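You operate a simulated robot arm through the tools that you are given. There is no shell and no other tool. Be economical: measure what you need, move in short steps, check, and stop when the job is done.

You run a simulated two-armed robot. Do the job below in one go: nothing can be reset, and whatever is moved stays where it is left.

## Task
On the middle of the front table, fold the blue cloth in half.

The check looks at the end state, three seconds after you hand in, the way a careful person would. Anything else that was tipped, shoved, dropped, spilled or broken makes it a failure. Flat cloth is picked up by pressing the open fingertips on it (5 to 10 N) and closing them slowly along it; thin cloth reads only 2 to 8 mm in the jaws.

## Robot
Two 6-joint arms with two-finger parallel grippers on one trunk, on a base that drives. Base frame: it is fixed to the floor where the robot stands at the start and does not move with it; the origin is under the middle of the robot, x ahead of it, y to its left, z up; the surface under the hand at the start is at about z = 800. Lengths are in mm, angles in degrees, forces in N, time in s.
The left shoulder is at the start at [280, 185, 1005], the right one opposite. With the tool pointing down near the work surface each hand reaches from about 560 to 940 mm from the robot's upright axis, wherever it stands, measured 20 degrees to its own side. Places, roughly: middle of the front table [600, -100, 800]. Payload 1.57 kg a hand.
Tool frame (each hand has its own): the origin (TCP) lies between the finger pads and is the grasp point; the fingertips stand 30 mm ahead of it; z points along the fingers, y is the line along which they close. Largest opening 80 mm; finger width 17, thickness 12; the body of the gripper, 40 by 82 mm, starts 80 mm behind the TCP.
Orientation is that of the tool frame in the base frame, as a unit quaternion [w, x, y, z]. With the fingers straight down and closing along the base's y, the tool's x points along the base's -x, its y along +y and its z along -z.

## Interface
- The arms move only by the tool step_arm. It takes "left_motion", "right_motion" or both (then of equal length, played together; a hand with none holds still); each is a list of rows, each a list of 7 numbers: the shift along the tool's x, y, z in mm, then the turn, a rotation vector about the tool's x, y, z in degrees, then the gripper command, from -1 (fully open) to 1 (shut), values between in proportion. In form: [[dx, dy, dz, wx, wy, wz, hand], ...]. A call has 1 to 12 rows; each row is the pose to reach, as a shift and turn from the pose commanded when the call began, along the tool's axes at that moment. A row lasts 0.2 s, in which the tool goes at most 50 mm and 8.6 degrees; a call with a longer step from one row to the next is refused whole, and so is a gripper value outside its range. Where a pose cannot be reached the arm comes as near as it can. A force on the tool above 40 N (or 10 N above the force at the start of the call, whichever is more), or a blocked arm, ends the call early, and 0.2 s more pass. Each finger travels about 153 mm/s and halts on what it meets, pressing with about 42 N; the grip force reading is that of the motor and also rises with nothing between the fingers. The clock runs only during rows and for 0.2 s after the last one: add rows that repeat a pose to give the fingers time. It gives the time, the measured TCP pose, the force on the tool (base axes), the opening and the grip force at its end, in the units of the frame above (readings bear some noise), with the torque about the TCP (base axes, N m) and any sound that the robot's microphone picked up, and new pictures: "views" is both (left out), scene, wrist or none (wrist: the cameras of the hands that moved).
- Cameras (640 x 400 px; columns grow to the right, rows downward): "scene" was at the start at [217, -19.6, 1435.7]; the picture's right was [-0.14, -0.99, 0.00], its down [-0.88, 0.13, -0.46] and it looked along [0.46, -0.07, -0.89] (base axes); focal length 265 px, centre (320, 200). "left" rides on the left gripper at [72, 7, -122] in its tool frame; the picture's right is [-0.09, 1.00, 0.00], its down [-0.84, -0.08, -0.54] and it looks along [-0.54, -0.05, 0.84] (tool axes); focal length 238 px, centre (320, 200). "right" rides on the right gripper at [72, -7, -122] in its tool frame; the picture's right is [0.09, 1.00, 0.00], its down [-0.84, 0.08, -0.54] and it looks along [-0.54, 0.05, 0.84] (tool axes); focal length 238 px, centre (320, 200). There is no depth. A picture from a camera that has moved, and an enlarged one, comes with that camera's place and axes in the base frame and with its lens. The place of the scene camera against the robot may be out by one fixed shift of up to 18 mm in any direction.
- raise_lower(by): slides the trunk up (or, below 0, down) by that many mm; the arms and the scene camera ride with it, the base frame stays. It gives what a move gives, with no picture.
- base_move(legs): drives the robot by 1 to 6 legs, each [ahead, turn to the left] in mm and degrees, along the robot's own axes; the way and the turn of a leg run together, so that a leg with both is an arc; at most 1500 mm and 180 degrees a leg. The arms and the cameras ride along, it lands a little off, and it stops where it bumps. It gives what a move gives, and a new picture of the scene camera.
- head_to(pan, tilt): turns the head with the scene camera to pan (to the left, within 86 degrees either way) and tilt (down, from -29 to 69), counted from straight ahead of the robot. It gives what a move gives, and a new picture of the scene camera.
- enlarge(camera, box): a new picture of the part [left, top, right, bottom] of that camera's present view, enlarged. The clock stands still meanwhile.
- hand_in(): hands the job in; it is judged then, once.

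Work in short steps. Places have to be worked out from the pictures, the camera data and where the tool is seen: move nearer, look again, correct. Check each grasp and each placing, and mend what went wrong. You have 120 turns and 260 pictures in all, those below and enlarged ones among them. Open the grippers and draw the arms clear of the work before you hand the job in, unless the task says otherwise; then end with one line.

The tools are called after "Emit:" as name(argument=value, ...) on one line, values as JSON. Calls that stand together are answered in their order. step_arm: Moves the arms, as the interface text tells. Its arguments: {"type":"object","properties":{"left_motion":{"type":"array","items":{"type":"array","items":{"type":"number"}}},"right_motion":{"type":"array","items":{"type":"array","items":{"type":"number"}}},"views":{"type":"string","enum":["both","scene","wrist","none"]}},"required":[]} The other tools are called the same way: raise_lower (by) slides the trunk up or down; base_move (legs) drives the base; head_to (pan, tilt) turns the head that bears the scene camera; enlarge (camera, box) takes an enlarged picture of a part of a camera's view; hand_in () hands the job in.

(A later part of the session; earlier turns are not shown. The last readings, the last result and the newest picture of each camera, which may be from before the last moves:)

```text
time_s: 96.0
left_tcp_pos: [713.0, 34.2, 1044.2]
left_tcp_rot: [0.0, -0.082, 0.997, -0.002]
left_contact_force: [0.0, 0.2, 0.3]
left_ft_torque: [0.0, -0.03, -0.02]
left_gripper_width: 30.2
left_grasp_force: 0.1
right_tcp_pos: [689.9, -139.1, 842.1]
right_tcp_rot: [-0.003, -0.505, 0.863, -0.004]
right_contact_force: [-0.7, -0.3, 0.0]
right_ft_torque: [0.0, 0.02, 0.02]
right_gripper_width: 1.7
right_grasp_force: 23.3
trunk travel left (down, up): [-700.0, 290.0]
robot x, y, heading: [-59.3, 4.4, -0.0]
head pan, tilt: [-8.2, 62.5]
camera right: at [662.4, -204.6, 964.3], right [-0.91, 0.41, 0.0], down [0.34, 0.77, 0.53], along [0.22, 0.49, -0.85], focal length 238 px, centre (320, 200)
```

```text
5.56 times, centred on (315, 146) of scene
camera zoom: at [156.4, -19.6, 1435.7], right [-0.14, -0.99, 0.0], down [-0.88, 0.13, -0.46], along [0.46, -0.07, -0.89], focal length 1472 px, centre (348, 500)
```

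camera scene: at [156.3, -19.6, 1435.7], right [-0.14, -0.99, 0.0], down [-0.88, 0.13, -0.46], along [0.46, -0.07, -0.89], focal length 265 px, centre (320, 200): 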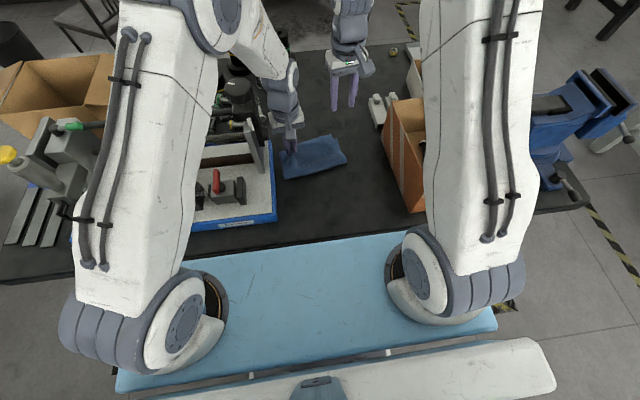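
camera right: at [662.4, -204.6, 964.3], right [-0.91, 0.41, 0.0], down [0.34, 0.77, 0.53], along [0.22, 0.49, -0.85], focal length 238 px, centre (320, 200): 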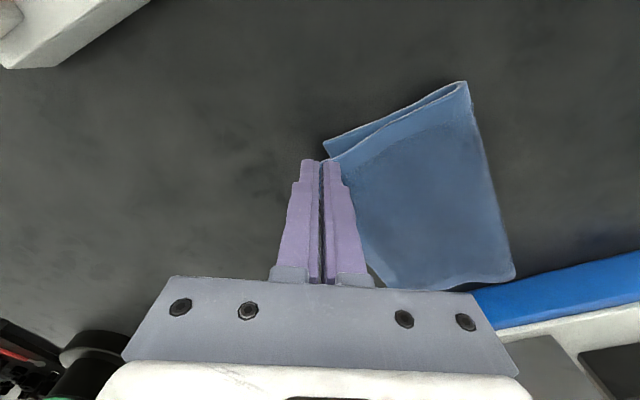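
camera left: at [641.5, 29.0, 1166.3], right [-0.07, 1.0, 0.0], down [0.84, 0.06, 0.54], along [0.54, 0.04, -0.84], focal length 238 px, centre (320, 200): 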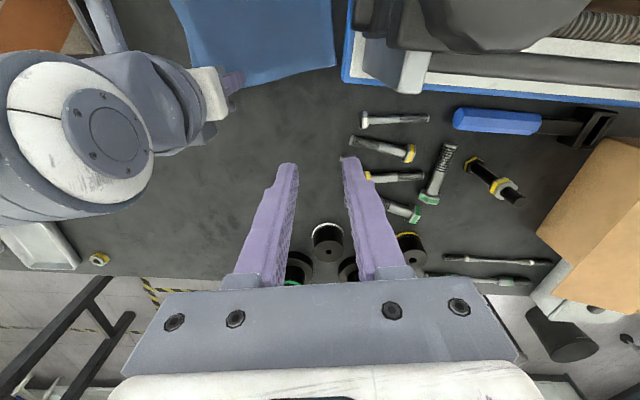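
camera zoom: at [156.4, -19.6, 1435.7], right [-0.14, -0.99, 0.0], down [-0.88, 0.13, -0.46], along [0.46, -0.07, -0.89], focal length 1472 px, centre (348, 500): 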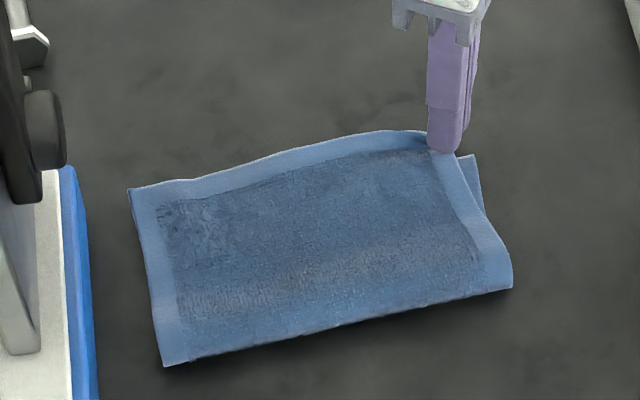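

Closer: about (-10,-10) remains. I'll do one more small shift and set it down.

Emit:
step_arm(right_motion=[[0, 0, -14, 0, 0, 0, 1], [8, 1, -18, 0, 0, 0, 1], [17, 2, -14, 0, 0, 0, 1], [17, 2, -4, 0, 0, 0, 1], [17, 2, 3, 0, 0, 0, 1], [17, 2, 3, 0, 0, 0, 0.85], [17, 2, 3, 0, 0, 0, 0.7], [17, 2, -5, 0, 0, 0, 0.6], [17, 2, -40, 0, 0, 0, 0.6], [17, 2, -80, 0, 0, 0, 0.6]], views="wrist")

Emit:
enlarge(camera="scene", box=[265, 110, 365, 182])

```text
time_s: 98.2
left_tcp_pos: [713.5, 33.7, 1044.4]
left_tcp_rot: [0.001, -0.082, 0.997, -0.001]
left_contact_force: [0.4, -0.4, -0.3]
left_ft_torque: [0.0, -0.01, 0.02]
left_gripper_width: 30.0
left_grasp_force: 0.1
right_tcp_pos: [681.1, -152.2, 923.3]
right_tcp_rot: [-0.004, -0.506, 0.863, -0.004]
right_contact_force: [0.3, -0.4, -0.1]
right_ft_torque: [0.03, -0.01, 0.0]
right_gripper_width: 16.1
right_grasp_force: 0.1
trunk travel left (down, up): [-700.0, 290.0]
robot x, y, heading: [-61.6, 2.8, -0.0]
head pan, tilt: [-8.2, 62.5]
camera right: at [653.0, -217.3, 1045.4], right [-0.91, 0.41, 0.0], down [0.34, 0.77, 0.53], along [0.22, 0.49, -0.85], focal length 238 px, centre (320, 200)
```

right: 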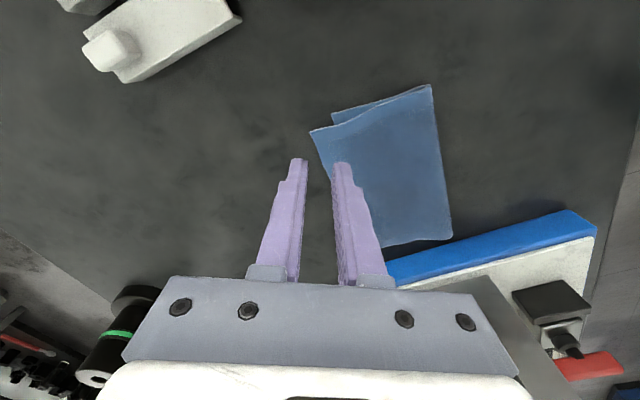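

```text
5.56 times, centred on (315, 146) of scene
camera zoom: at [156.6, -19.6, 1435.6], right [-0.14, -0.99, 0.0], down [-0.88, 0.13, -0.46], along [0.46, -0.07, -0.89], focal length 1472 px, centre (348, 500)
```

zoom: 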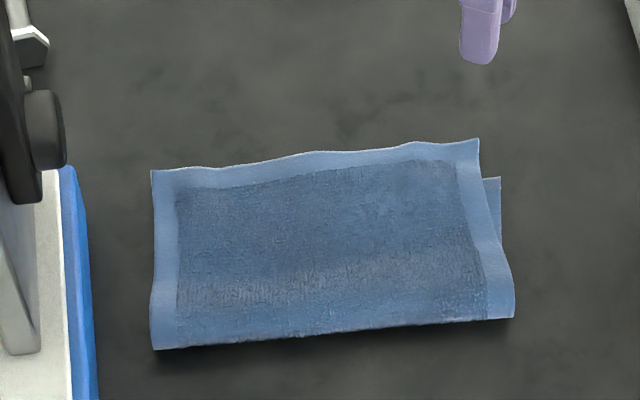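

Much better: the cloth is straight again, with C'≈(691,-157) and B≈(664,-164). The top edge still overshoots by about 20–27 mm, so I'll bring the left hand over the D' end of the edge to move the whole edge back.

Emit:
step_arm(left_motion=[[6, -10, 10, 0, 0, 2, 0.25], [12, -20, 30, 0, 0, 4, 0.25], [18, -30, 60, 0, 0, 6, 0.25], [24, -38, 95, 0, 0, 8, 0.25], [32, -42, 130, 0, 0, 9.5, 0.25]], views="wrist")

```text
time_s: 99.4
left_tcp_pos: [689.8, -13.4, 914.8]
left_tcp_rot: [0.001, 0.001, 1.0, -0.001]
left_contact_force: [-0.7, 0.4, 0.7]
left_ft_torque: [-0.02, -0.01, 0.04]
left_gripper_width: 30.1
left_grasp_force: 0.1
right_tcp_pos: [681.1, -151.1, 922.9]
right_tcp_rot: [-0.003, -0.506, 0.863, -0.005]
right_contact_force: [-0.7, 0.0, 0.6]
right_ft_torque: [-0.02, 0.0, -0.02]
right_gripper_width: 16.1
right_grasp_force: 0.0
trunk travel left (down, up): [-700.0, 290.0]
robot x, y, heading: [-61.1, 1.3, 0.2]
head pan, tilt: [-8.2, 62.5]
camera left: at [617.5, -6.4, 1035.5], right [0.09, 1.0, 0.0], down [0.84, -0.08, 0.54], along [0.54, -0.05, -0.84], focal length 238 px, centre (320, 200)
```

left: 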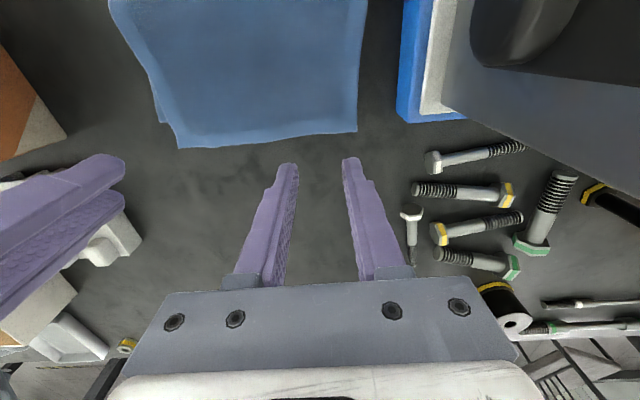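

Now D'≈(691,24), C'≈(692,-160), B≈(664,-168), so the top edge needs about (-26,-7). I'm lowering both hands: left pinching within 17 mm of the edge, right on the corner tip.

Emit:
step_arm(left_motion=[[8, 5, 25, 0, 0, 0, 0.25], [8, 5, 55, 0, 0, 0, 0.25], [8, 5, 74, 0, 0, 0, 0.25], [8, 5, 81, 0, 0, 0, 0.25], [8, 5, 81, 0, 0, 0, 0.25]], right_motion=[[2.5, -8.9, 25, 0, 0, 0, 0.5], [2.5, -8.9, 60, 0, 0, 0, 0.5], [2.5, -8.9, 82, 0, 0, 0, 0.5], [2.5, -8.9, 89.5, 0, 0, 0, 0.5], [2.5, -8.9, 89.5, 0, 0, 0, 0.5]], views="wrist")

```text
time_s: 100.6
left_tcp_pos: [682.5, -9.7, 834.4]
left_tcp_rot: [0.001, 0.001, 1.0, -0.002]
left_contact_force: [-2.0, -0.5, 12.3]
left_ft_torque: [-0.07, 0.13, -0.03]
left_gripper_width: 29.6
left_grasp_force: 0.0
right_tcp_pos: [686.4, -160.1, 834.6]
right_tcp_rot: [-0.003, -0.505, 0.863, -0.005]
right_contact_force: [0.7, -0.3, 3.4]
right_ft_torque: [0.05, 0.05, -0.05]
right_gripper_width: 20.0
right_grasp_force: 0.1
trunk travel left (down, up): [-700.0, 290.0]
robot x, y, heading: [-61.2, -1.2, -0.2]
head pan, tilt: [-8.2, 62.5]
camera right: at [659.1, -224.7, 956.6], right [-0.91, 0.41, 0.0], down [0.34, 0.77, 0.53], along [0.22, 0.49, -0.85], focal length 238 px, centre (320, 200)
camera left: at [609.8, -2.1, 956.2], right [0.09, 1.0, 0.0], down [0.84, -0.08, 0.54], along [0.54, -0.05, -0.84], focal length 238 px, centre (320, 200)
```

right: 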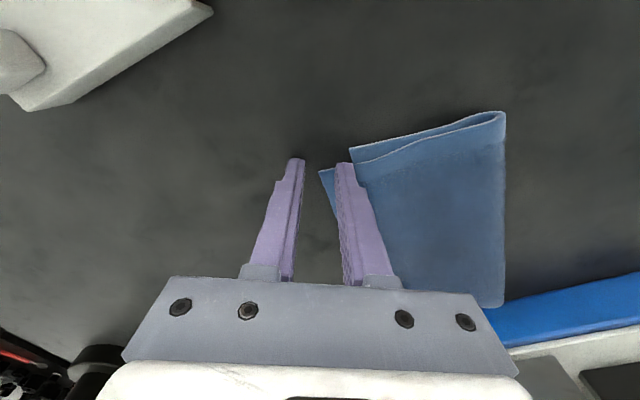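
left: 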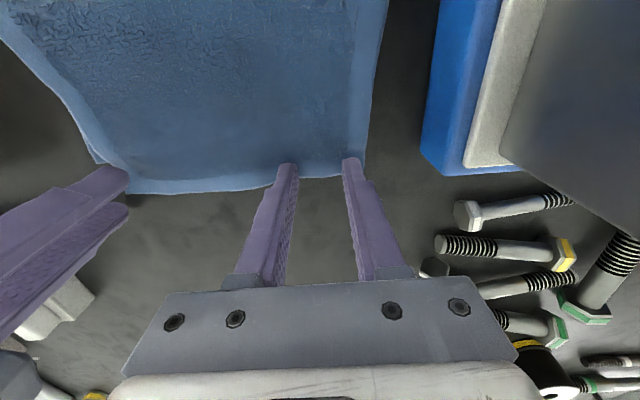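

Left presses 12 N and right 3 N, both well placed. I'll press the right 0.7 mm more and close both slowly.

Emit:
step_arm(left_motion=[[0, 0, 0, 0, 0, 0, 0.33], [0, 0, 0, 0, 0, 0, 0.41], [0, 0, 0, 0, 0, 0, 0.49], [0, 0, 0, 0, 0, 0, 0.57], [0, 0, 0, 0, 0, 0, 0.65], [0, 0, 0, 0, 0, 0, 0.73], [0, 0, 0, 0, 0, 0, 0.8], [0, 0, 0, 0, 0, 0, 0.87], [0, 0, 0, 0, 0, 0, 0.94], [0, 0, 0, 0, 0, 0, 1], [0, 0, 0, 0, 0, 0, 1]], right_motion=[[0, 0, 0.8, 0, 0, 0, 0.5], [0, 0, 0.8, 0, 0, 0, 0.56], [0, 0, 0.8, 0, 0, 0, 0.62], [0, 0, 0.8, 0, 0, 0, 0.68], [0, 0, 0.8, 0, 0, 0, 0.74], [0, 0, 0.8, 0, 0, 0, 0.8], [0, 0, 0.8, 0, 0, 0, 0.86], [0, 0, 0.8, 0, 0, 0, 0.92], [0, 0, 0.8, 0, 0, 0, 0.97], [0, 0, 0.8, 0, 0, 0, 1], [0, 0, 0.8, 0, 0, 0, 1]], views="wrist")

```text
time_s: 103.0
left_tcp_pos: [681.0, -9.8, 833.6]
left_tcp_rot: [0.001, 0.001, 1.0, -0.002]
left_contact_force: [0.5, 0.6, 22.0]
left_ft_torque: [-0.03, 0.11, -0.02]
left_gripper_width: 4.7
left_grasp_force: 25.3
right_tcp_pos: [685.7, -159.8, 833.5]
right_tcp_rot: [-0.004, -0.506, 0.863, -0.005]
right_contact_force: [1.2, -0.3, 0.4]
right_ft_torque: [-0.02, 0.0, -0.03]
right_gripper_width: 0.2
right_grasp_force: 21.5
trunk travel left (down, up): [-700.0, 290.0]
robot x, y, heading: [-56.1, 0.1, 0.2]
head pan, tilt: [-8.2, 62.5]
camera right: at [658.9, -224.8, 955.4], right [-0.91, 0.41, 0.0], down [0.34, 0.77, 0.53], along [0.22, 0.49, -0.85], focal length 238 px, centre (320, 200)
camera left: at [609.6, -2.0, 955.8], right [0.09, 1.0, 0.0], down [0.84, -0.08, 0.54], along [0.54, -0.05, -0.84], focal length 238 px, centre (320, 200)
```

right: 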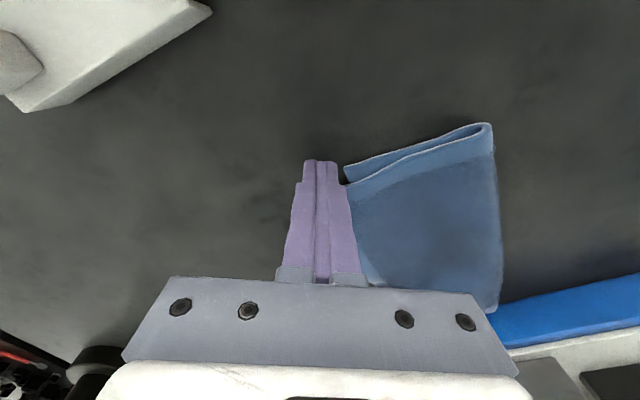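
left: 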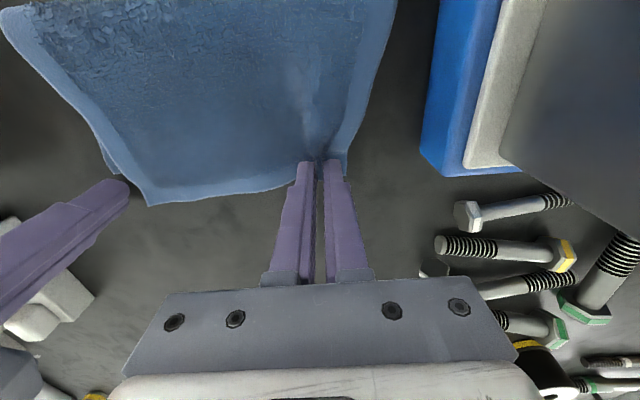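

Left holds (4.7 mm), but the right closed on nothing because the corner shifted to about (703,-149). I'll reposition the right over it, easing the left up 1 mm.

Emit:
step_arm(left_motion=[[0, 0, -1, 0, 0, 0, 1], [0, 0, -1, 0, 0, 0, 1], [0, 0, -1, 0, 0, 0, 1], [0, 0, -1, 0, 0, 0, 1]], right_motion=[[0, 0, -12, 0, 0, 0, 0.8], [-6, -2, -14, 0, 0, 0, 0.4], [-17.7, -5, -14, 0, 0, 0, 0.4], [-17.7, -5, -14, 0, 0, 0, 0.4]], views="wrist")

```text
time_s: 104.0
left_tcp_pos: [680.6, -9.7, 835.3]
left_tcp_rot: [0.0, 0.0, 1.0, -0.001]
left_contact_force: [3.4, 0.0, 13.0]
left_ft_torque: [-0.07, 0.0, 0.01]
left_gripper_width: 4.6
left_grasp_force: 24.2
right_tcp_pos: [699.7, -146.7, 847.3]
right_tcp_rot: [-0.003, -0.505, 0.863, -0.004]
right_contact_force: [-1.0, -0.3, 0.3]
right_ft_torque: [0.01, 0.02, 0.0]
right_gripper_width: 24.1
right_grasp_force: 0.1
trunk travel left (down, up): [-700.0, 290.0]
robot x, y, heading: [-58.7, 3.8, -0.0]
head pan, tilt: [-8.2, 62.5]
camera right: at [671.6, -212.2, 969.0], right [-0.91, 0.41, 0.0], down [0.34, 0.77, 0.53], along [0.22, 0.49, -0.85], focal length 238 px, centre (320, 200)
camera left: at [609.4, -2.0, 956.3], right [0.09, 1.0, 0.0], down [0.84, -0.08, 0.54], along [0.54, -0.05, -0.84], focal length 238 px, centre (320, 200)
```

right: 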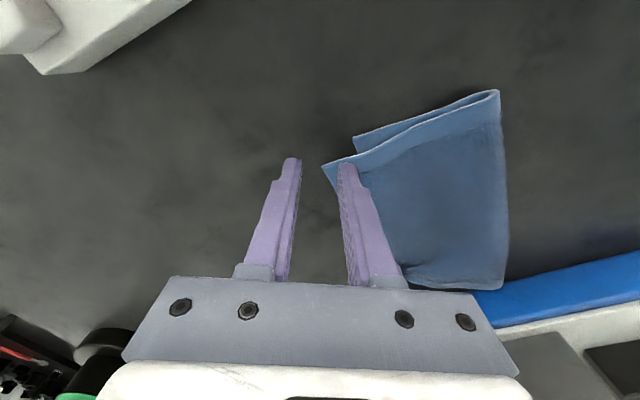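
left: 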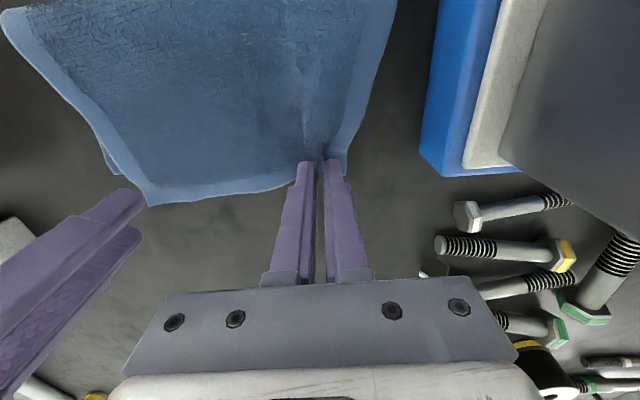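

The corner tip is at (700.5,-143). I'll make a small correction, then press.

Emit:
step_arm(right_motion=[[-3.9, 7.2, 2, 0, 0, 0, 0.45], [-3.9, 7.2, 8, 0, 0, 0, 0.45], [-3.9, 7.2, 13, 0, 0, 0, 0.45], [-3.9, 7.2, 14.5, 0, 0, 0, 0.45], [-3.9, 7.2, 14.5, 0, 0, 0, 0.45]], views="none")

```text
time_s: 105.2
left_tcp_pos: [680.8, -9.2, 834.3]
left_tcp_rot: [0.0, 0.001, 1.0, -0.001]
left_contact_force: [2.1, -0.7, 8.3]
left_ft_torque: [0.0, -0.05, 0.01]
left_gripper_width: 4.4
left_grasp_force: 25.3
right_tcp_pos: [694.9, -139.7, 834.1]
right_tcp_rot: [-0.002, -0.506, 0.863, -0.006]
right_contact_force: [-3.0, -1.8, 21.9]
right_ft_torque: [0.17, 0.54, 0.05]
right_gripper_width: 23.9
right_grasp_force: 1.6
trunk travel left (down, up): [-700.0, 290.0]
robot x, y, heading: [-63.7, -2.4, 0.2]
head pan, tilt: [-8.2, 62.5]
```

22 N, so I'll ease up 0.7 mm and close slowly.

Emit:
step_arm(right_motion=[[0, 0, -0.7, 0, 0, 0, 0.5], [0, 0, -0.7, 0, 0, 0, 0.56], [0, 0, -0.7, 0, 0, 0, 0.62], [0, 0, -0.7, 0, 0, 0, 0.68], [0, 0, -0.7, 0, 0, 0, 0.74], [0, 0, -0.7, 0, 0, 0, 0.8], [0, 0, -0.7, 0, 0, 0, 0.86], [0, 0, -0.7, 0, 0, 0, 0.92], [0, 0, -0.7, 0, 0, 0, 0.97], [0, 0, -0.7, 0, 0, 0, 1], [0, 0, -0.7, 0, 0, 0, 1]], views="wrist")

```text
time_s: 107.6
left_tcp_pos: [681.6, -8.8, 835.1]
left_tcp_rot: [0.0, 0.001, 1.0, -0.001]
left_contact_force: [0.7, -4.4, 5.0]
left_ft_torque: [-0.17, 0.06, 0.01]
left_gripper_width: 4.5
left_grasp_force: 25.0
right_tcp_pos: [694.6, -138.9, 834.6]
right_tcp_rot: [-0.003, -0.505, 0.863, -0.004]
right_contact_force: [-5.9, 9.8, 25.5]
right_ft_torque: [0.39, 0.49, -0.05]
right_gripper_width: 2.5
right_grasp_force: 23.9
trunk travel left (down, up): [-700.0, 290.0]
robot x, y, heading: [-58.2, -0.4, -0.1]
head pan, tilt: [-8.2, 62.5]
camera right: at [666.9, -205.0, 955.4], right [-0.91, 0.41, 0.0], down [0.34, 0.77, 0.53], along [0.22, 0.49, -0.85], focal length 238 px, centre (320, 200)
```

right: 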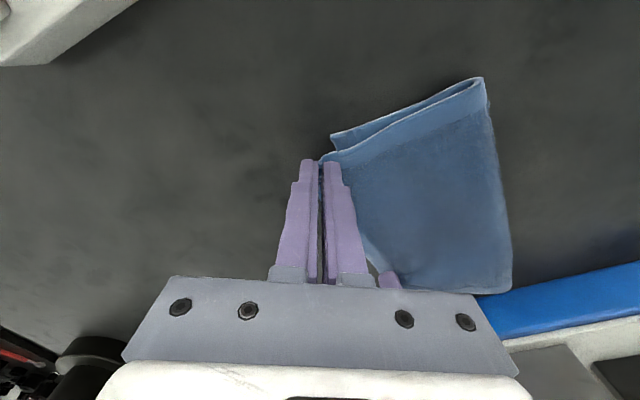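

Both hold (4.5 and 2.5 mm). I'll lift the top edge 50 mm while easing back 15 mm to expose the lower layer, and look.

Emit:
step_arm(left_motion=[[0, -1, -15, 0, 0, 0, 1], [5, -2, -30, 0, 0, 0, 1], [10, -3, -42, 0, 0, 0, 1], [15, -4, -50, 0, 0, 0, 1]], right_motion=[[0, 0, -15, 0, 0, 0, 1], [3, 4, -30, 0, 0, 0, 1], [7, 9, -42, 0, 0, 0, 1], [11, 11, -50, 0, 0, 0, 1]])

Emit:
enlarge(camera="scene", box=[265, 110, 365, 182])

```text
time_s: 108.6
left_tcp_pos: [665.3, -12.6, 885.4]
left_tcp_rot: [0.0, 0.0, 1.0, 0.0]
left_contact_force: [0.6, -1.8, -0.6]
left_ft_torque: [-0.05, 0.04, 0.0]
left_gripper_width: 4.5
left_grasp_force: 24.7
right_tcp_pos: [680.6, -143.1, 881.2]
right_tcp_rot: [-0.004, -0.505, 0.863, -0.004]
right_contact_force: [-0.5, 1.9, 0.1]
right_ft_torque: [0.04, 0.02, -0.01]
right_gripper_width: 2.2
right_grasp_force: 23.4
trunk travel left (down, up): [-700.0, 290.0]
robot x, y, heading: [-61.8, -0.0, 0.1]
head pan, tilt: [-8.2, 62.5]
camera scene: at [156.4, -19.6, 1435.6], right [-0.14, -0.99, 0.0], down [-0.88, 0.13, -0.46], along [0.46, -0.07, -0.89], focal length 265 px, centre (320, 200)
camera right: at [653.0, -209.3, 1004.2], right [-0.91, 0.41, 0.0], down [0.34, 0.77, 0.53], along [0.22, 0.49, -0.85], focal length 238 px, centre (320, 200)
camera left: at [594.4, -5.7, 1006.7], right [0.09, 1.0, 0.0], down [0.84, -0.08, 0.54], along [0.54, -0.05, -0.84], focal length 238 px, centre (320, 200)
```

scene: 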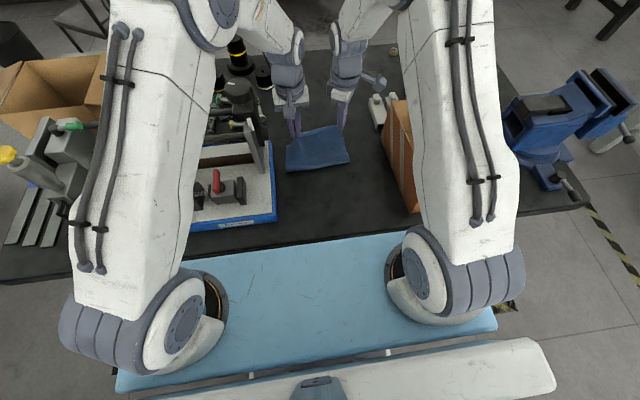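
right: 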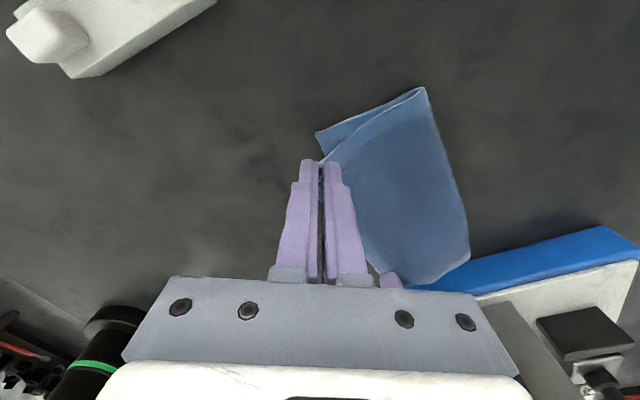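
left: 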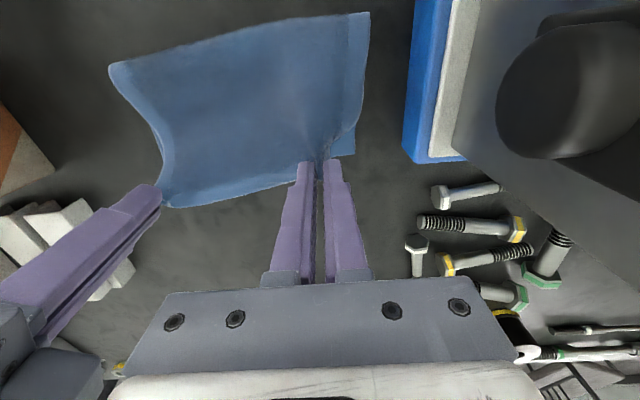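

```text
5.56 times, centred on (315, 146) of scene
camera zoom: at [156.4, -19.6, 1435.6], right [-0.14, -0.99, 0.0], down [-0.88, 0.13, -0.46], along [0.46, -0.07, -0.89], focal length 1472 px, centre (348, 500)
```

zoom: 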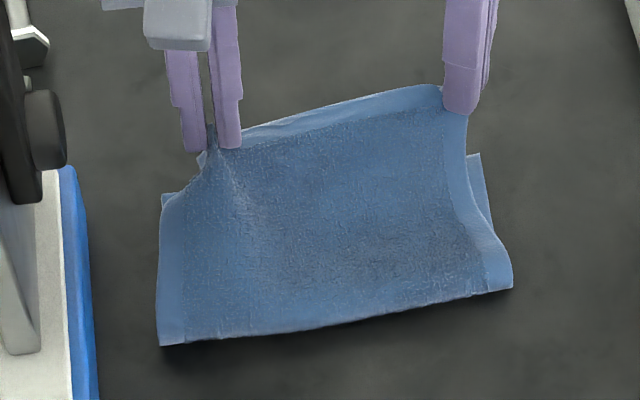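

Now A≈(678,19) and B≈(681,-156) are visible under the raised edge, and the crease is still 10–20 mm too far in. I'll swing the edge back to just above the wanted crease (x≈585, 85 mm up) so the lower layer lies down, then forward onto A and B.

Emit:
step_arm(left_motion=[[25, -0.5, -20, 0, 0, 0, 1], [55, -1, -33, 0, 0, 0, 1], [83, -1.5, -36, 0, 0, 0, 1], [83, -1.5, -30, 0, 0, 0, 1], [45, -1.5, -30, 0, 0, 0, 1], [15, -1.5, -8, 0, 0, 0, 1], [0, -1.5, 22, 0, 0, 0, 1], [-3, -1.5, 42, 0, 0, 0, 1], [-3, -1.5, 42, 0, 0, 0, 1]], right_motion=[[14.1, 23.1, -22, 0, 0, 0, 1], [31, 51.4, -37, 0, 0, 0, 1], [47.5, 78.8, -40, 0, 0, 0, 1], [47.5, 78.8, -34, 0, 0, 0, 1], [28.9, 43.4, -34, 0, 0, 0, 1], [15.1, 16.8, -12, 0, 0, 0, 1], [7.3, 2.8, 18, 0, 0, 0, 1], [6.4, 1.1, 38, 0, 0, 0, 1], [6.4, 1.1, 38, 0, 0, 0, 1]])

Emit:
enlarge(camera="scene", box=[265, 110, 365, 182])

```text
time_s: 110.6
left_tcp_pos: [670.0, -15.4, 843.1]
left_tcp_rot: [0.0, 0.0, 1.0, 0.0]
left_contact_force: [-0.5, -2.2, -0.4]
left_ft_torque: [-0.11, 0.0, -0.01]
left_gripper_width: 4.2
left_grasp_force: 25.1
right_tcp_pos: [676.6, -147.7, 844.1]
right_tcp_rot: [-0.003, -0.505, 0.863, -0.004]
right_contact_force: [-0.7, 2.3, 0.1]
right_ft_torque: [0.09, 0.02, 0.03]
right_gripper_width: 2.5
right_grasp_force: 24.1
trunk travel left (down, up): [-700.0, 290.0]
robot x, y, heading: [-62.8, -1.4, -0.1]
head pan, tilt: [-8.2, 62.5]
camera scene: at [156.5, -19.6, 1435.6], right [-0.14, -0.99, 0.0], down [-0.88, 0.13, -0.46], along [0.46, -0.07, -0.89], focal length 265 px, centre (320, 200)
camera right: at [648.9, -214.5, 966.1], right [-0.91, 0.41, 0.0], down [0.34, 0.77, 0.53], along [0.22, 0.49, -0.85], focal length 238 px, centre (320, 200)
camera left: at [597.7, -7.8, 963.8], right [0.09, 1.0, 0.0], down [0.84, -0.08, 0.54], along [0.54, -0.05, -0.84], focal length 238 px, centre (320, 200)
```

scene: 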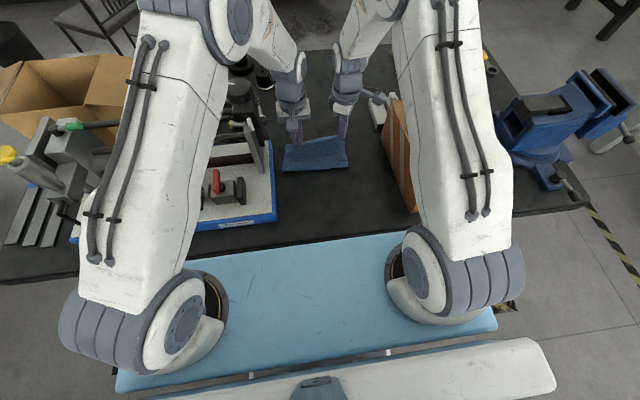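
right: 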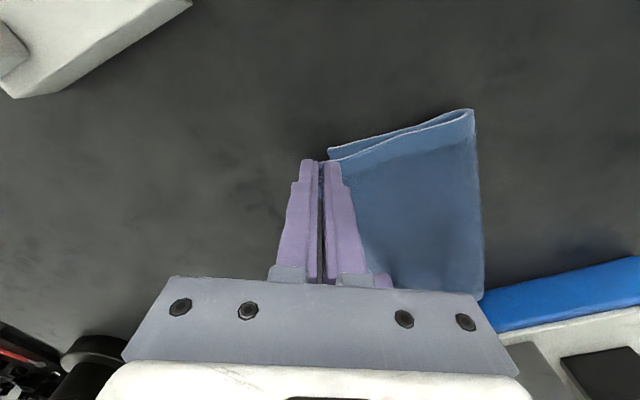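
left: 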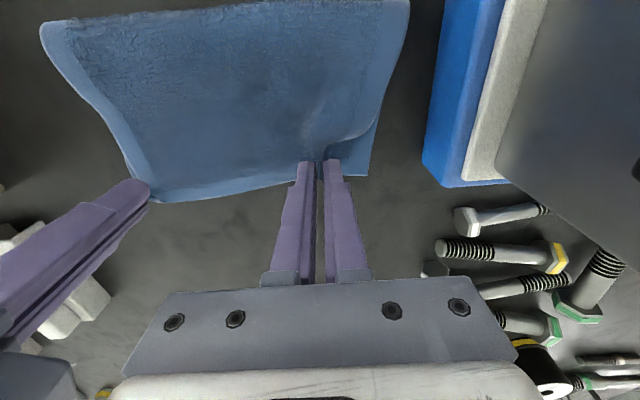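

```text
5.56 times, centred on (315, 146) of scene
camera zoom: at [156.5, -19.6, 1435.6], right [-0.14, -0.99, 0.0], down [-0.88, 0.13, -0.46], along [0.46, -0.07, -0.89], focal length 1472 px, centre (348, 500)
```

zoom: 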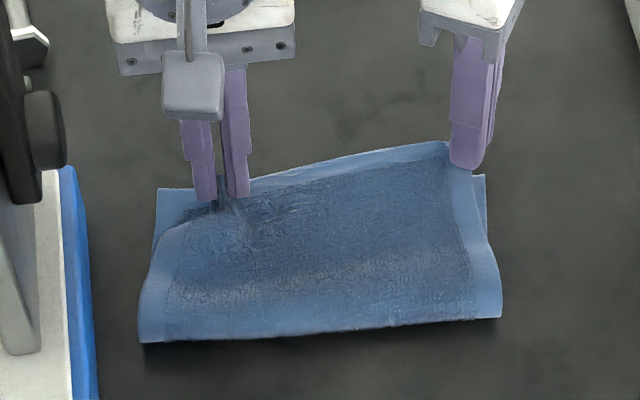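

Now nearly perfect: A≈(684,21), B≈(669,-155). I'll nudge the right corner (-9,-4), lower both to light touch, open gently and lift away.

Emit:
step_arm(left_motion=[[-3, 0, 0, 0, 0, 0, 1], [-4, 0, 5, 0, 0, 0, 1], [-4, 0, 7, 0, 0, 0, 1], [-4, 0, 7, 0, 0, 0, 0.85], [-4, 0, 6, 0, 0, 0, 0.7], [-4, 0, 5, 0, 0, 0, 0.55], [-4, 0, 0, 0, 0, 0, 0.5], [-4, 0, -30, 0, 0, 0, 0.5], [-4, 0, -70, 0, 0, 0, 0.5], [-4, 0, -110, 0, 0, 0, 0.5]], right_motion=[[4, 3, -4, 0, 0, 0, 1], [7.9, 5.9, 0, 0, 0, 0, 1], [7.9, 5.9, 7, 0, 0, 0, 1], [7.9, 5.9, 7, 0, 0, 0, 0.85], [7.9, 5.9, 7, 0, 0, 0, 0.7], [7.9, 5.9, 5, 0, 0, 0, 0.6], [7.9, 5.9, 0, 0, 0, 0, 0.6], [7.9, 5.9, -30, 0, 0, 0, 0.6], [7.9, 5.9, -70, 0, 0, 0, 0.6], [7.9, 5.9, -110, 0, 0, 0, 0.6]], views="wrist")

Emit:
enlarge(camera="scene", box=[265, 110, 365, 182])

```text
time_s: 112.8
left_tcp_pos: [674.3, -12.8, 953.7]
left_tcp_rot: [0.0, 0.001, 1.0, -0.001]
left_contact_force: [0.3, -0.9, 0.1]
left_ft_torque: [-0.01, 0.03, 0.01]
left_gripper_width: 20.1
left_grasp_force: 0.0
right_tcp_pos: [667.6, -151.8, 954.7]
right_tcp_rot: [-0.003, -0.506, 0.863, -0.005]
right_contact_force: [0.8, 0.3, 0.9]
right_ft_torque: [-0.02, 0.0, 0.03]
right_gripper_width: 16.0
right_grasp_force: 0.0
trunk travel left (down, up): [-700.0, 290.0]
robot x, y, heading: [-56.2, -2.4, 0.0]
head pan, tilt: [-8.2, 62.5]
camera right: at [639.6, -216.9, 1077.0], right [-0.91, 0.41, 0.0], down [0.34, 0.77, 0.53], along [0.22, 0.49, -0.85], focal length 238 px, centre (320, 200)
camera left: at [602.2, -6.5, 1075.2], right [0.09, 1.0, 0.0], down [0.84, -0.08, 0.54], along [0.54, -0.05, -0.84], focal length 238 px, centre (320, 200)
```

right: 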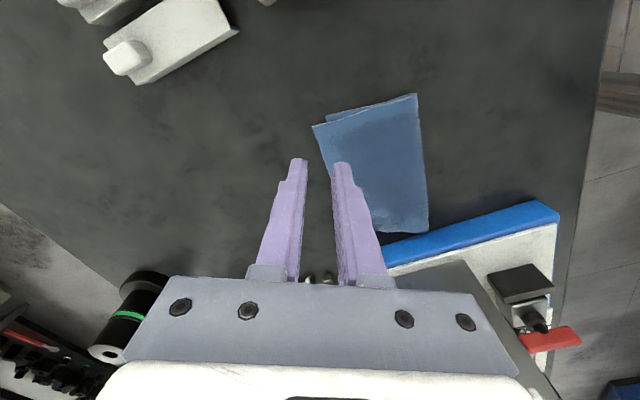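
left: 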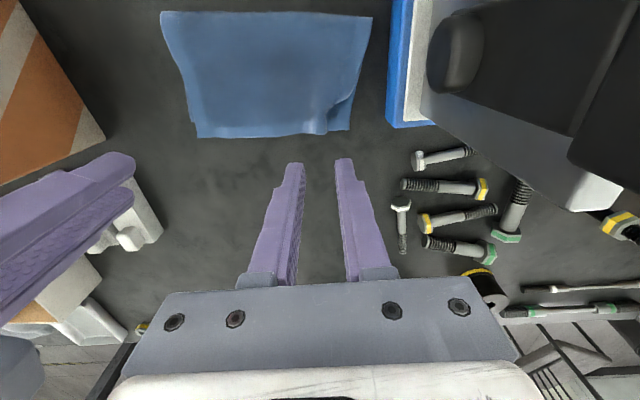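

```text
5.56 times, centred on (315, 146) of scene
camera zoom: at [156.7, -19.7, 1435.6], right [-0.14, -0.99, 0.0], down [-0.88, 0.13, -0.46], along [0.46, -0.07, -0.89], focal length 1472 px, centre (348, 500)
```

zoom: 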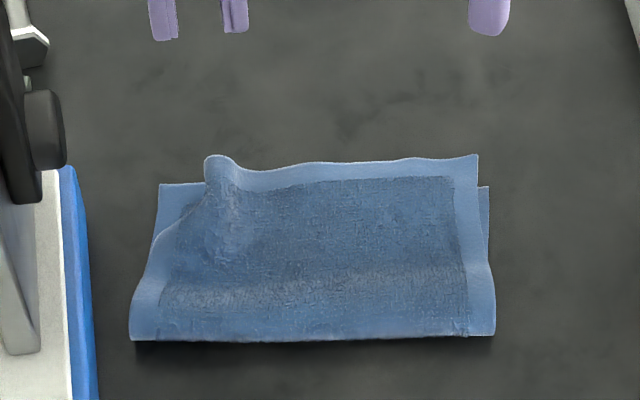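

Very close; the left pinch is still relaxing, as it did before. I'll raise the hands clear and give it time, then look.

Emit:
step_arm(left_motion=[[0, 0, -10, 0, 0, 0, 0.5], [0, 0, -20, 0, 0, 0, 0.5], [0, 0, -30, 0, 0, 0, 0.5], [0, 0, -30, 0, 0, 0, 0.5], [0, 0, -30, 0, 0, 0, 0.5], [0, 0, -30, 0, 0, 0, 0.5], [0, 0, -30, 0, 0, 0, 0.5], [0, 0, -30, 0, 0, 0, 0.5], [0, 0, -30, 0, 0, 0, 0.5], [0, 0, -30, 0, 0, 0, 0.5], [0, 0, -30, 0, 0, 0, 0.5], [0, 0, -30, 0, 0, 0, 0.5]], views="wrist")

Emit:
enlarge(camera="scene", box=[265, 110, 365, 182])

```text
time_s: 115.4
left_tcp_pos: [673.2, -14.2, 983.3]
left_tcp_rot: [-0.001, 0.001, 1.0, -0.001]
left_contact_force: [0.4, -1.0, -0.6]
left_ft_torque: [-0.02, -0.01, -0.02]
left_gripper_width: 20.1
left_grasp_force: 0.1
right_tcp_pos: [666.7, -151.0, 954.2]
right_tcp_rot: [-0.003, -0.505, 0.863, -0.005]
right_contact_force: [0.4, -0.2, 0.3]
right_ft_torque: [0.0, 0.05, -0.02]
right_gripper_width: 16.0
right_grasp_force: 0.1
trunk travel left (down, up): [-700.0, 290.0]
robot x, y, heading: [-64.3, 1.2, -0.3]
head pan, tilt: [-8.2, 62.5]
camera left: at [601.5, -7.2, 1104.5], right [0.09, 1.0, 0.0], down [0.84, -0.08, 0.54], along [0.54, -0.05, -0.84], focal length 238 px, centre (320, 200)
```

left: 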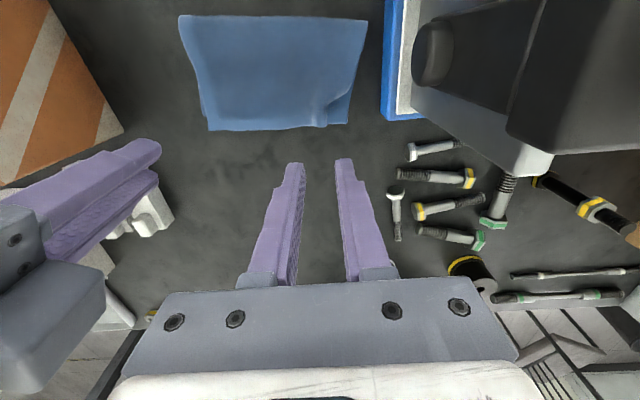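

```text
5.56 times, centred on (315, 146) of scene
camera zoom: at [156.3, -19.6, 1435.7], right [-0.14, -0.99, 0.0], down [-0.88, 0.13, -0.46], along [0.46, -0.07, -0.89], focal length 1472 px, centre (348, 500)
```

zoom: 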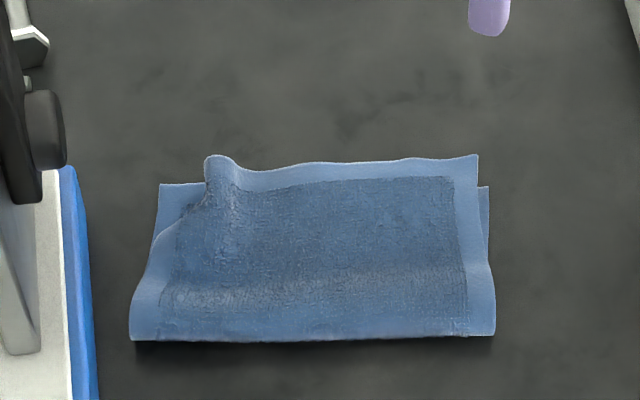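

The bump at the left end of the top edge, about (678,-7), stayed this time. I'll take it again with the left hand and draw it outward as worked before.

Emit:
step_arm(left_motion=[[0, 4, 40, 0, 0, 0, 0.2], [0, 7, 85, 0, 0, 0, 0.2], [0, 7, 125, 0, 0, 0, 0.2], [0, 7, 143, 0, 0, 0, 0.2], [0, 7, 147, 0, 0, 0, 0.2], [0, 7, 147, 0, 0, 0, 0.4], [0, 7, 147, 0, 0, 0, 0.6], [0, 7, 147, 0, 0, 0, 0.8], [0, 7, 147, 0, 0, 0, 0.95], [0, 7, 147, 0, 0, 0, 1]], views="wrist")

```text
time_s: 117.6
left_tcp_pos: [671.7, -8.1, 835.4]
left_tcp_rot: [0.0, 0.001, 1.0, 0.0]
left_contact_force: [0.7, -0.2, 4.4]
left_ft_torque: [-0.09, -0.02, -0.03]
left_gripper_width: 5.2
left_grasp_force: 25.4
right_tcp_pos: [667.0, -151.3, 955.6]
right_tcp_rot: [-0.003, -0.505, 0.863, -0.004]
right_contact_force: [0.8, 0.4, 0.4]
right_ft_torque: [0.01, 0.03, 0.0]
right_gripper_width: 16.1
right_grasp_force: 0.1
trunk travel left (down, up): [-700.0, 290.0]
robot x, y, heading: [-59.3, 2.0, 0.3]
head pan, tilt: [-8.2, 62.5]
camera left: at [601.3, -0.8, 957.6], right [0.09, 1.0, 0.0], down [0.84, -0.08, 0.54], along [0.54, -0.05, -0.84], focal length 238 px, centre (320, 200)
```

left: 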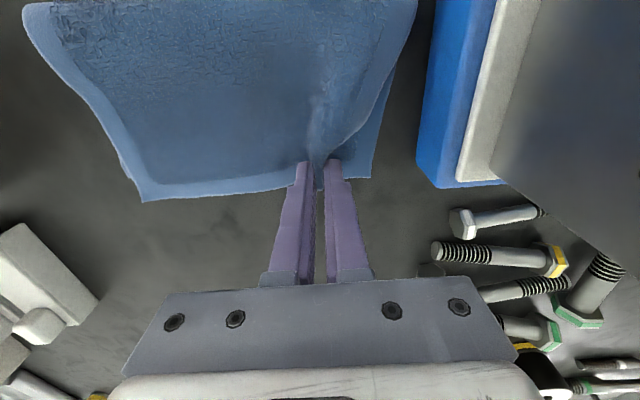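

Held (5.2 mm). I'll lift a little, draw outward 15 mm (body stays clear of the fixture) and back 6 mm, then release as before.

Emit:
step_arm(left_motion=[[0, 0, -12, 0, 0, 0, 1], [3, 6, -16, 0, 0, 0, 1], [6, 12, -14, 0, 0, 0, 1], [6, 15, -8, 0, 0, 0, 1], [6, 15, -3, 0, 0, 0, 1], [6, 15, -2, 0, 0, 0, 0.85], [6, 15, -2, 0, 0, 0, 0.7], [6, 15, -2, 0, 0, 0, 0.6], [6, 15, -18, 0, 0, 0, 0.6], [6, 8, -50, 0, 0, 0, 0.6], [6, 0, -90, 0, 0, 0, 0.6], [6, 0, -120, 0, 0, 0, 0.6]], views="none")

Emit:
enlarge(camera="scene", box=[265, 110, 365, 182])

```text
time_s: 120.2
left_tcp_pos: [667.2, -7.2, 955.7]
left_tcp_rot: [0.0, 0.001, 1.0, -0.001]
left_contact_force: [0.8, -0.7, 0.0]
left_ft_torque: [-0.01, -0.03, 0.02]
left_gripper_width: 15.8
left_grasp_force: 0.1
right_tcp_pos: [666.4, -151.4, 953.6]
right_tcp_rot: [-0.002, -0.506, 0.863, -0.005]
right_contact_force: [0.3, -0.9, 0.6]
right_ft_torque: [0.05, 0.03, 0.01]
right_gripper_width: 16.0
right_grasp_force: 0.1
trunk travel left (down, up): [-700.0, 290.0]
robot x, y, heading: [-57.9, -2.9, -0.3]
head pan, tilt: [-8.2, 62.5]
```

```text
5.56 times, centred on (315, 146) of scene
camera zoom: at [156.4, -19.7, 1435.6], right [-0.14, -0.99, 0.0], down [-0.88, 0.13, -0.46], along [0.46, -0.07, -0.89], focal length 1472 px, centre (348, 500)
```

zoom: 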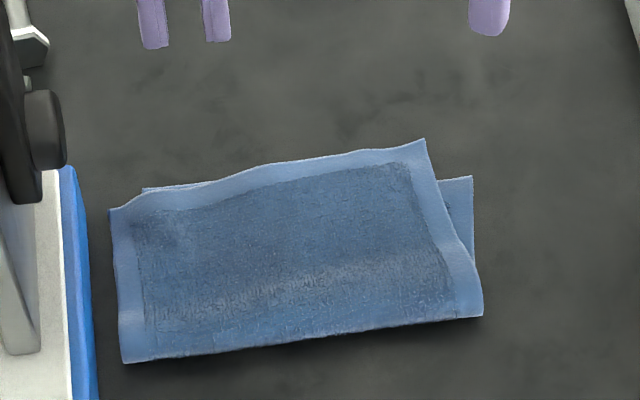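

The left flattened, and now the top layer sits rotated relative to the lower one (C' is about 25 mm off B). I'll repeat the corner-tip pull with the right hand; first its camera view for aim.

Emit:
enlarge(camera="right", box=[240, 60, 480, 260])

```text
2.00 times, centred on (360, 160) of right
camera zoom: at [639.5, -216.9, 1076.9], right [-0.91, 0.41, 0.0], down [0.34, 0.77, 0.53], along [0.22, 0.49, -0.85], focal length 477 px, centre (240, 280)
```

zoom: 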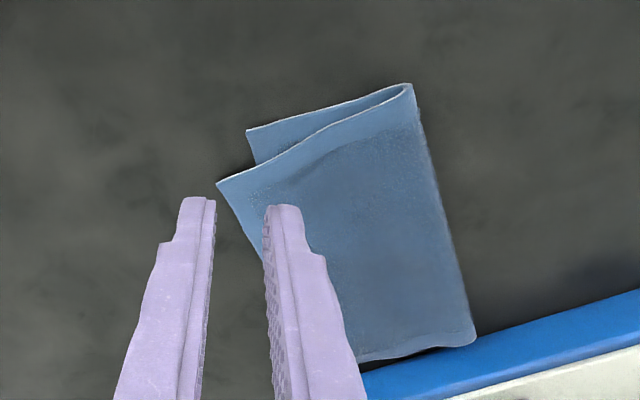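

C'≈(696,-126), B≈(666,-148). Moving the right hand onto the C' tip and pressing.

Emit:
step_arm(right_motion=[[-12, -2.5, 10, 0, 0, 0, 0.45], [-25, -5, 40, 0, 0, 0, 0.45], [-36.7, -7.4, 75, 0, 0, 0, 0.45], [-36.7, -7.4, 105, 0, 0, 0, 0.45], [-36.7, -7.4, 116, 0, 0, 0, 0.45], [-36.7, -7.4, 119, 0, 0, 0, 0.45], [-36.7, -7.4, 119, 0, 0, 0, 0.45]], views="wrist")

```text
time_s: 121.8
left_tcp_pos: [667.4, -7.4, 956.0]
left_tcp_rot: [0.0, 0.001, 1.0, -0.001]
left_contact_force: [0.3, 0.2, -0.1]
left_ft_torque: [0.0, 0.05, 0.02]
left_gripper_width: 15.8
left_grasp_force: 0.0
right_tcp_pos: [691.8, -124.1, 834.7]
right_tcp_rot: [-0.003, -0.506, 0.862, -0.004]
right_contact_force: [-0.3, -0.5, 3.4]
right_ft_torque: [0.0, 0.05, -0.01]
right_gripper_width: 22.0
right_grasp_force: 0.3
trunk travel left (down, up): [-700.0, 290.0]
robot x, y, heading: [-60.7, 2.3, 0.0]
head pan, tilt: [-8.2, 62.5]
camera right: at [663.9, -190.8, 957.3], right [-0.91, 0.41, 0.0], down [0.34, 0.77, 0.53], along [0.22, 0.49, -0.85], focal length 238 px, centre (320, 200)
```

right: 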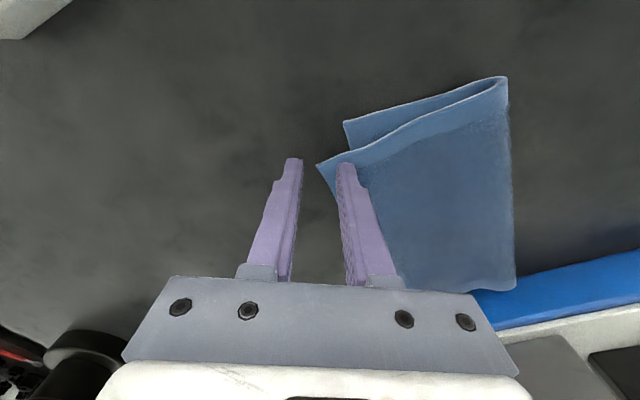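

Aligned; I'll add 0.8 mm of pressure, close slowly, then lift slightly.

Emit:
step_arm(right_motion=[[0, 0, 0.9, 0, 0, 0, 0.47], [0, 0, 0.9, 0, 0, 0, 0.54], [0, 0, 0.9, 0, 0, 0, 0.61], [0, 0, 0.9, 0, 0, 0, 0.68], [0, 0, 0.9, 0, 0, 0, 0.75], [0, 0, 0.9, 0, 0, 0, 0.82], [0, 0, 0.9, 0, 0, 0, 0.88], [0, 0, 0.9, 0, 0, 0, 0.94], [0, 0, 0.9, 0, 0, 0, 1], [0, 0, 0.9, 0, 0, 0, 1], [0, 0, -8, 0, 0, 0, 1], [0, 0, -18, 0, 0, 0, 1]], views="wrist")

```text
time_s: 124.4
left_tcp_pos: [667.2, -6.0, 955.5]
left_tcp_rot: [0.0, 0.0, 1.0, -0.001]
left_contact_force: [1.0, 0.1, -0.3]
left_ft_torque: [0.0, -0.02, -0.03]
left_gripper_width: 16.0
left_grasp_force: 0.1
right_tcp_pos: [690.9, -124.0, 853.0]
right_tcp_rot: [-0.004, -0.506, 0.863, -0.005]
right_contact_force: [0.4, 0.7, 0.8]
right_ft_torque: [-0.03, 0.01, -0.01]
right_gripper_width: 1.6
right_grasp_force: 22.9
trunk travel left (down, up): [-700.0, 290.0]
robot x, y, heading: [-60.0, 1.8, -0.2]
head pan, tilt: [-8.2, 62.5]
camera right: at [664.5, -190.2, 975.1], right [-0.91, 0.41, 0.0], down [0.34, 0.77, 0.53], along [0.22, 0.49, -0.85], focal length 238 px, centre (320, 200)
```

right: 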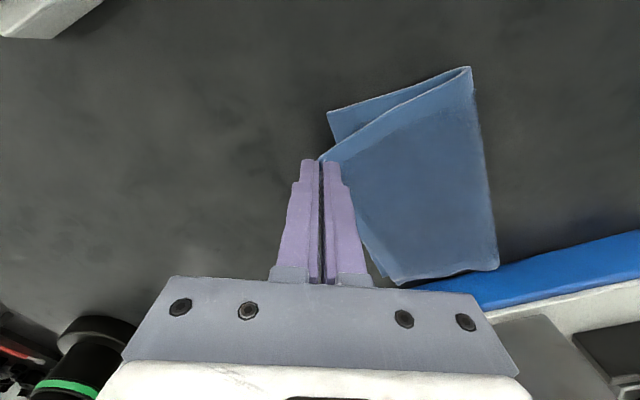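

Only the top is held (1.6 mm). Lifting it 35 mm, shifting (-27,-27) toward B (≈(675,-154)), then lowering and releasing.

Emit:
step_arm(right_motion=[[0, 0, -18, 0, 0, 0, 1], [8, 2, -33, 0, 0, 0, 1], [20, 6, -35, 0, 0, 0, 1], [31, 9, -30, 0, 0, 0, 1], [36.8, 10.4, -12, 0, 0, 0, 1], [36.8, 10.4, 8, 0, 0, 0, 1], [36.8, 10.4, 14, 0, 0, 0, 1], [36.8, 10.4, 14, 0, 0, 0, 0.85], [36.8, 10.4, 14, 0, 0, 0, 0.7], [36.8, 10.4, 5, 0, 0, 0, 0.6], [36.8, 10.4, -35, 0, 0, 0, 0.6], [36.8, 10.4, -75, 0, 0, 0, 0.6]], views="wrist")

Emit:
enlarge(camera="scene", box=[265, 110, 365, 182])

```text
time_s: 127.0
left_tcp_pos: [667.2, -7.3, 955.4]
left_tcp_rot: [0.0, 0.001, 1.0, -0.001]
left_contact_force: [0.0, 0.2, 0.1]
left_ft_torque: [-0.02, 0.04, 0.0]
left_gripper_width: 16.1
left_grasp_force: 0.1
right_tcp_pos: [663.8, -151.0, 929.1]
right_tcp_rot: [-0.004, -0.505, 0.863, -0.004]
right_contact_force: [0.7, 0.5, -0.1]
right_ft_torque: [0.03, 0.03, 0.01]
right_gripper_width: 16.0
right_grasp_force: 0.1
trunk travel left (down, up): [-700.0, 290.0]
robot x, y, heading: [-60.2, 2.1, 0.0]
head pan, tilt: [-8.2, 62.5]
camera right: at [636.5, -216.6, 1051.5], right [-0.91, 0.41, 0.0], down [0.34, 0.77, 0.53], along [0.22, 0.49, -0.85], focal length 238 px, centre (320, 200)
```

right: 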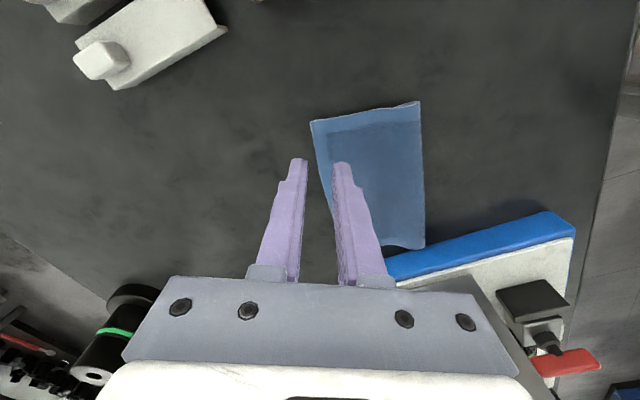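

```text
5.56 times, centred on (315, 146) of scene
camera zoom: at [156.5, -19.6, 1435.6], right [-0.14, -0.99, 0.0], down [-0.88, 0.13, -0.46], along [0.46, -0.07, -0.89], focal length 1472 px, centre (348, 500)
```

zoom: 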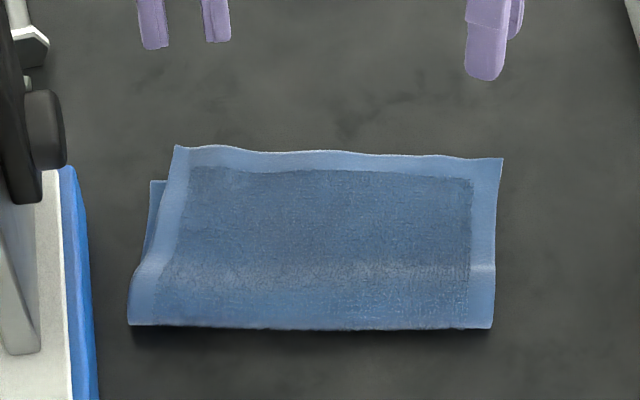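

The right side now coincides. Only the left top corner remains, about 20 mm past A, so I'll check its position with the left camera.

Emit:
enlarge(camera="left", box=[160, 0, 460, 200])

```text
2.00 times, centred on (310, 100) of left
camera zoom: at [595.7, 0.4, 1077.1], right [0.09, 1.0, 0.0], down [0.84, -0.08, 0.54], along [0.54, -0.05, -0.84], focal length 477 px, centre (340, 400)
```

zoom: 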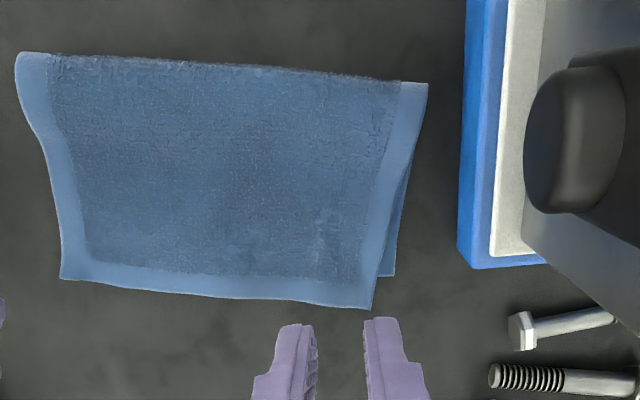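

D'≈(708,9) against A≈(689,23). I'll pinch the top edge near D' with the left hand, within the overhanging strip.

Emit:
step_arm(left_motion=[[-13, -6, 20, 0, 0, 4, 0.25], [-26, -13, 60, 0, 0, 8, 0.25], [-26, -13, 95, 0, 0, 8, 0.25], [-26, -13, 115, 0, 0, 8, 0.25], [-26, -13, 121, 0, 0, 8, 0.25], [-26, -13, 121, 0, 0, 8, 0.25]], views="wrist")

```text
time_s: 128.4
left_tcp_pos: [693.7, -20.7, 835.5]
left_tcp_rot: [0.001, 0.071, 0.998, -0.001]
left_contact_force: [-1.1, 1.4, 8.4]
left_ft_torque: [0.0, 0.11, -0.03]
left_gripper_width: 29.9
left_grasp_force: 0.0
right_tcp_pos: [662.7, -152.1, 929.0]
right_tcp_rot: [-0.003, -0.505, 0.863, -0.005]
right_contact_force: [0.5, 0.0, 0.3]
right_ft_torque: [0.03, 0.02, 0.02]
right_gripper_width: 15.9
right_grasp_force: 0.1
trunk travel left (down, up): [-700.0, 290.0]
robot x, y, heading: [-60.3, 0.4, -0.2]
head pan, tilt: [-8.2, 62.5]
camera left: at [623.0, -2.9, 956.5], right [0.23, 0.97, 0.0], down [0.82, -0.19, 0.54], along [0.53, -0.13, -0.84], focal length 238 px, centre (320, 200)
```

left: 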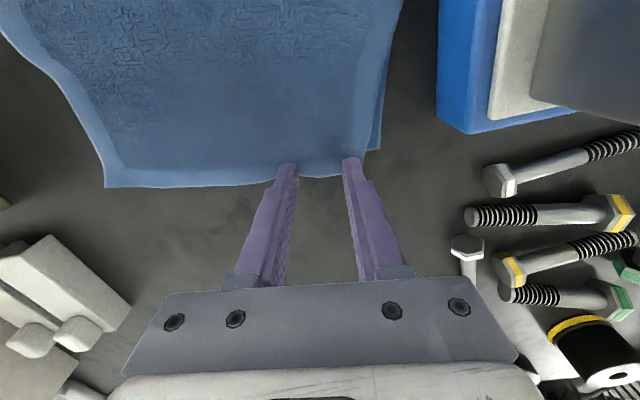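

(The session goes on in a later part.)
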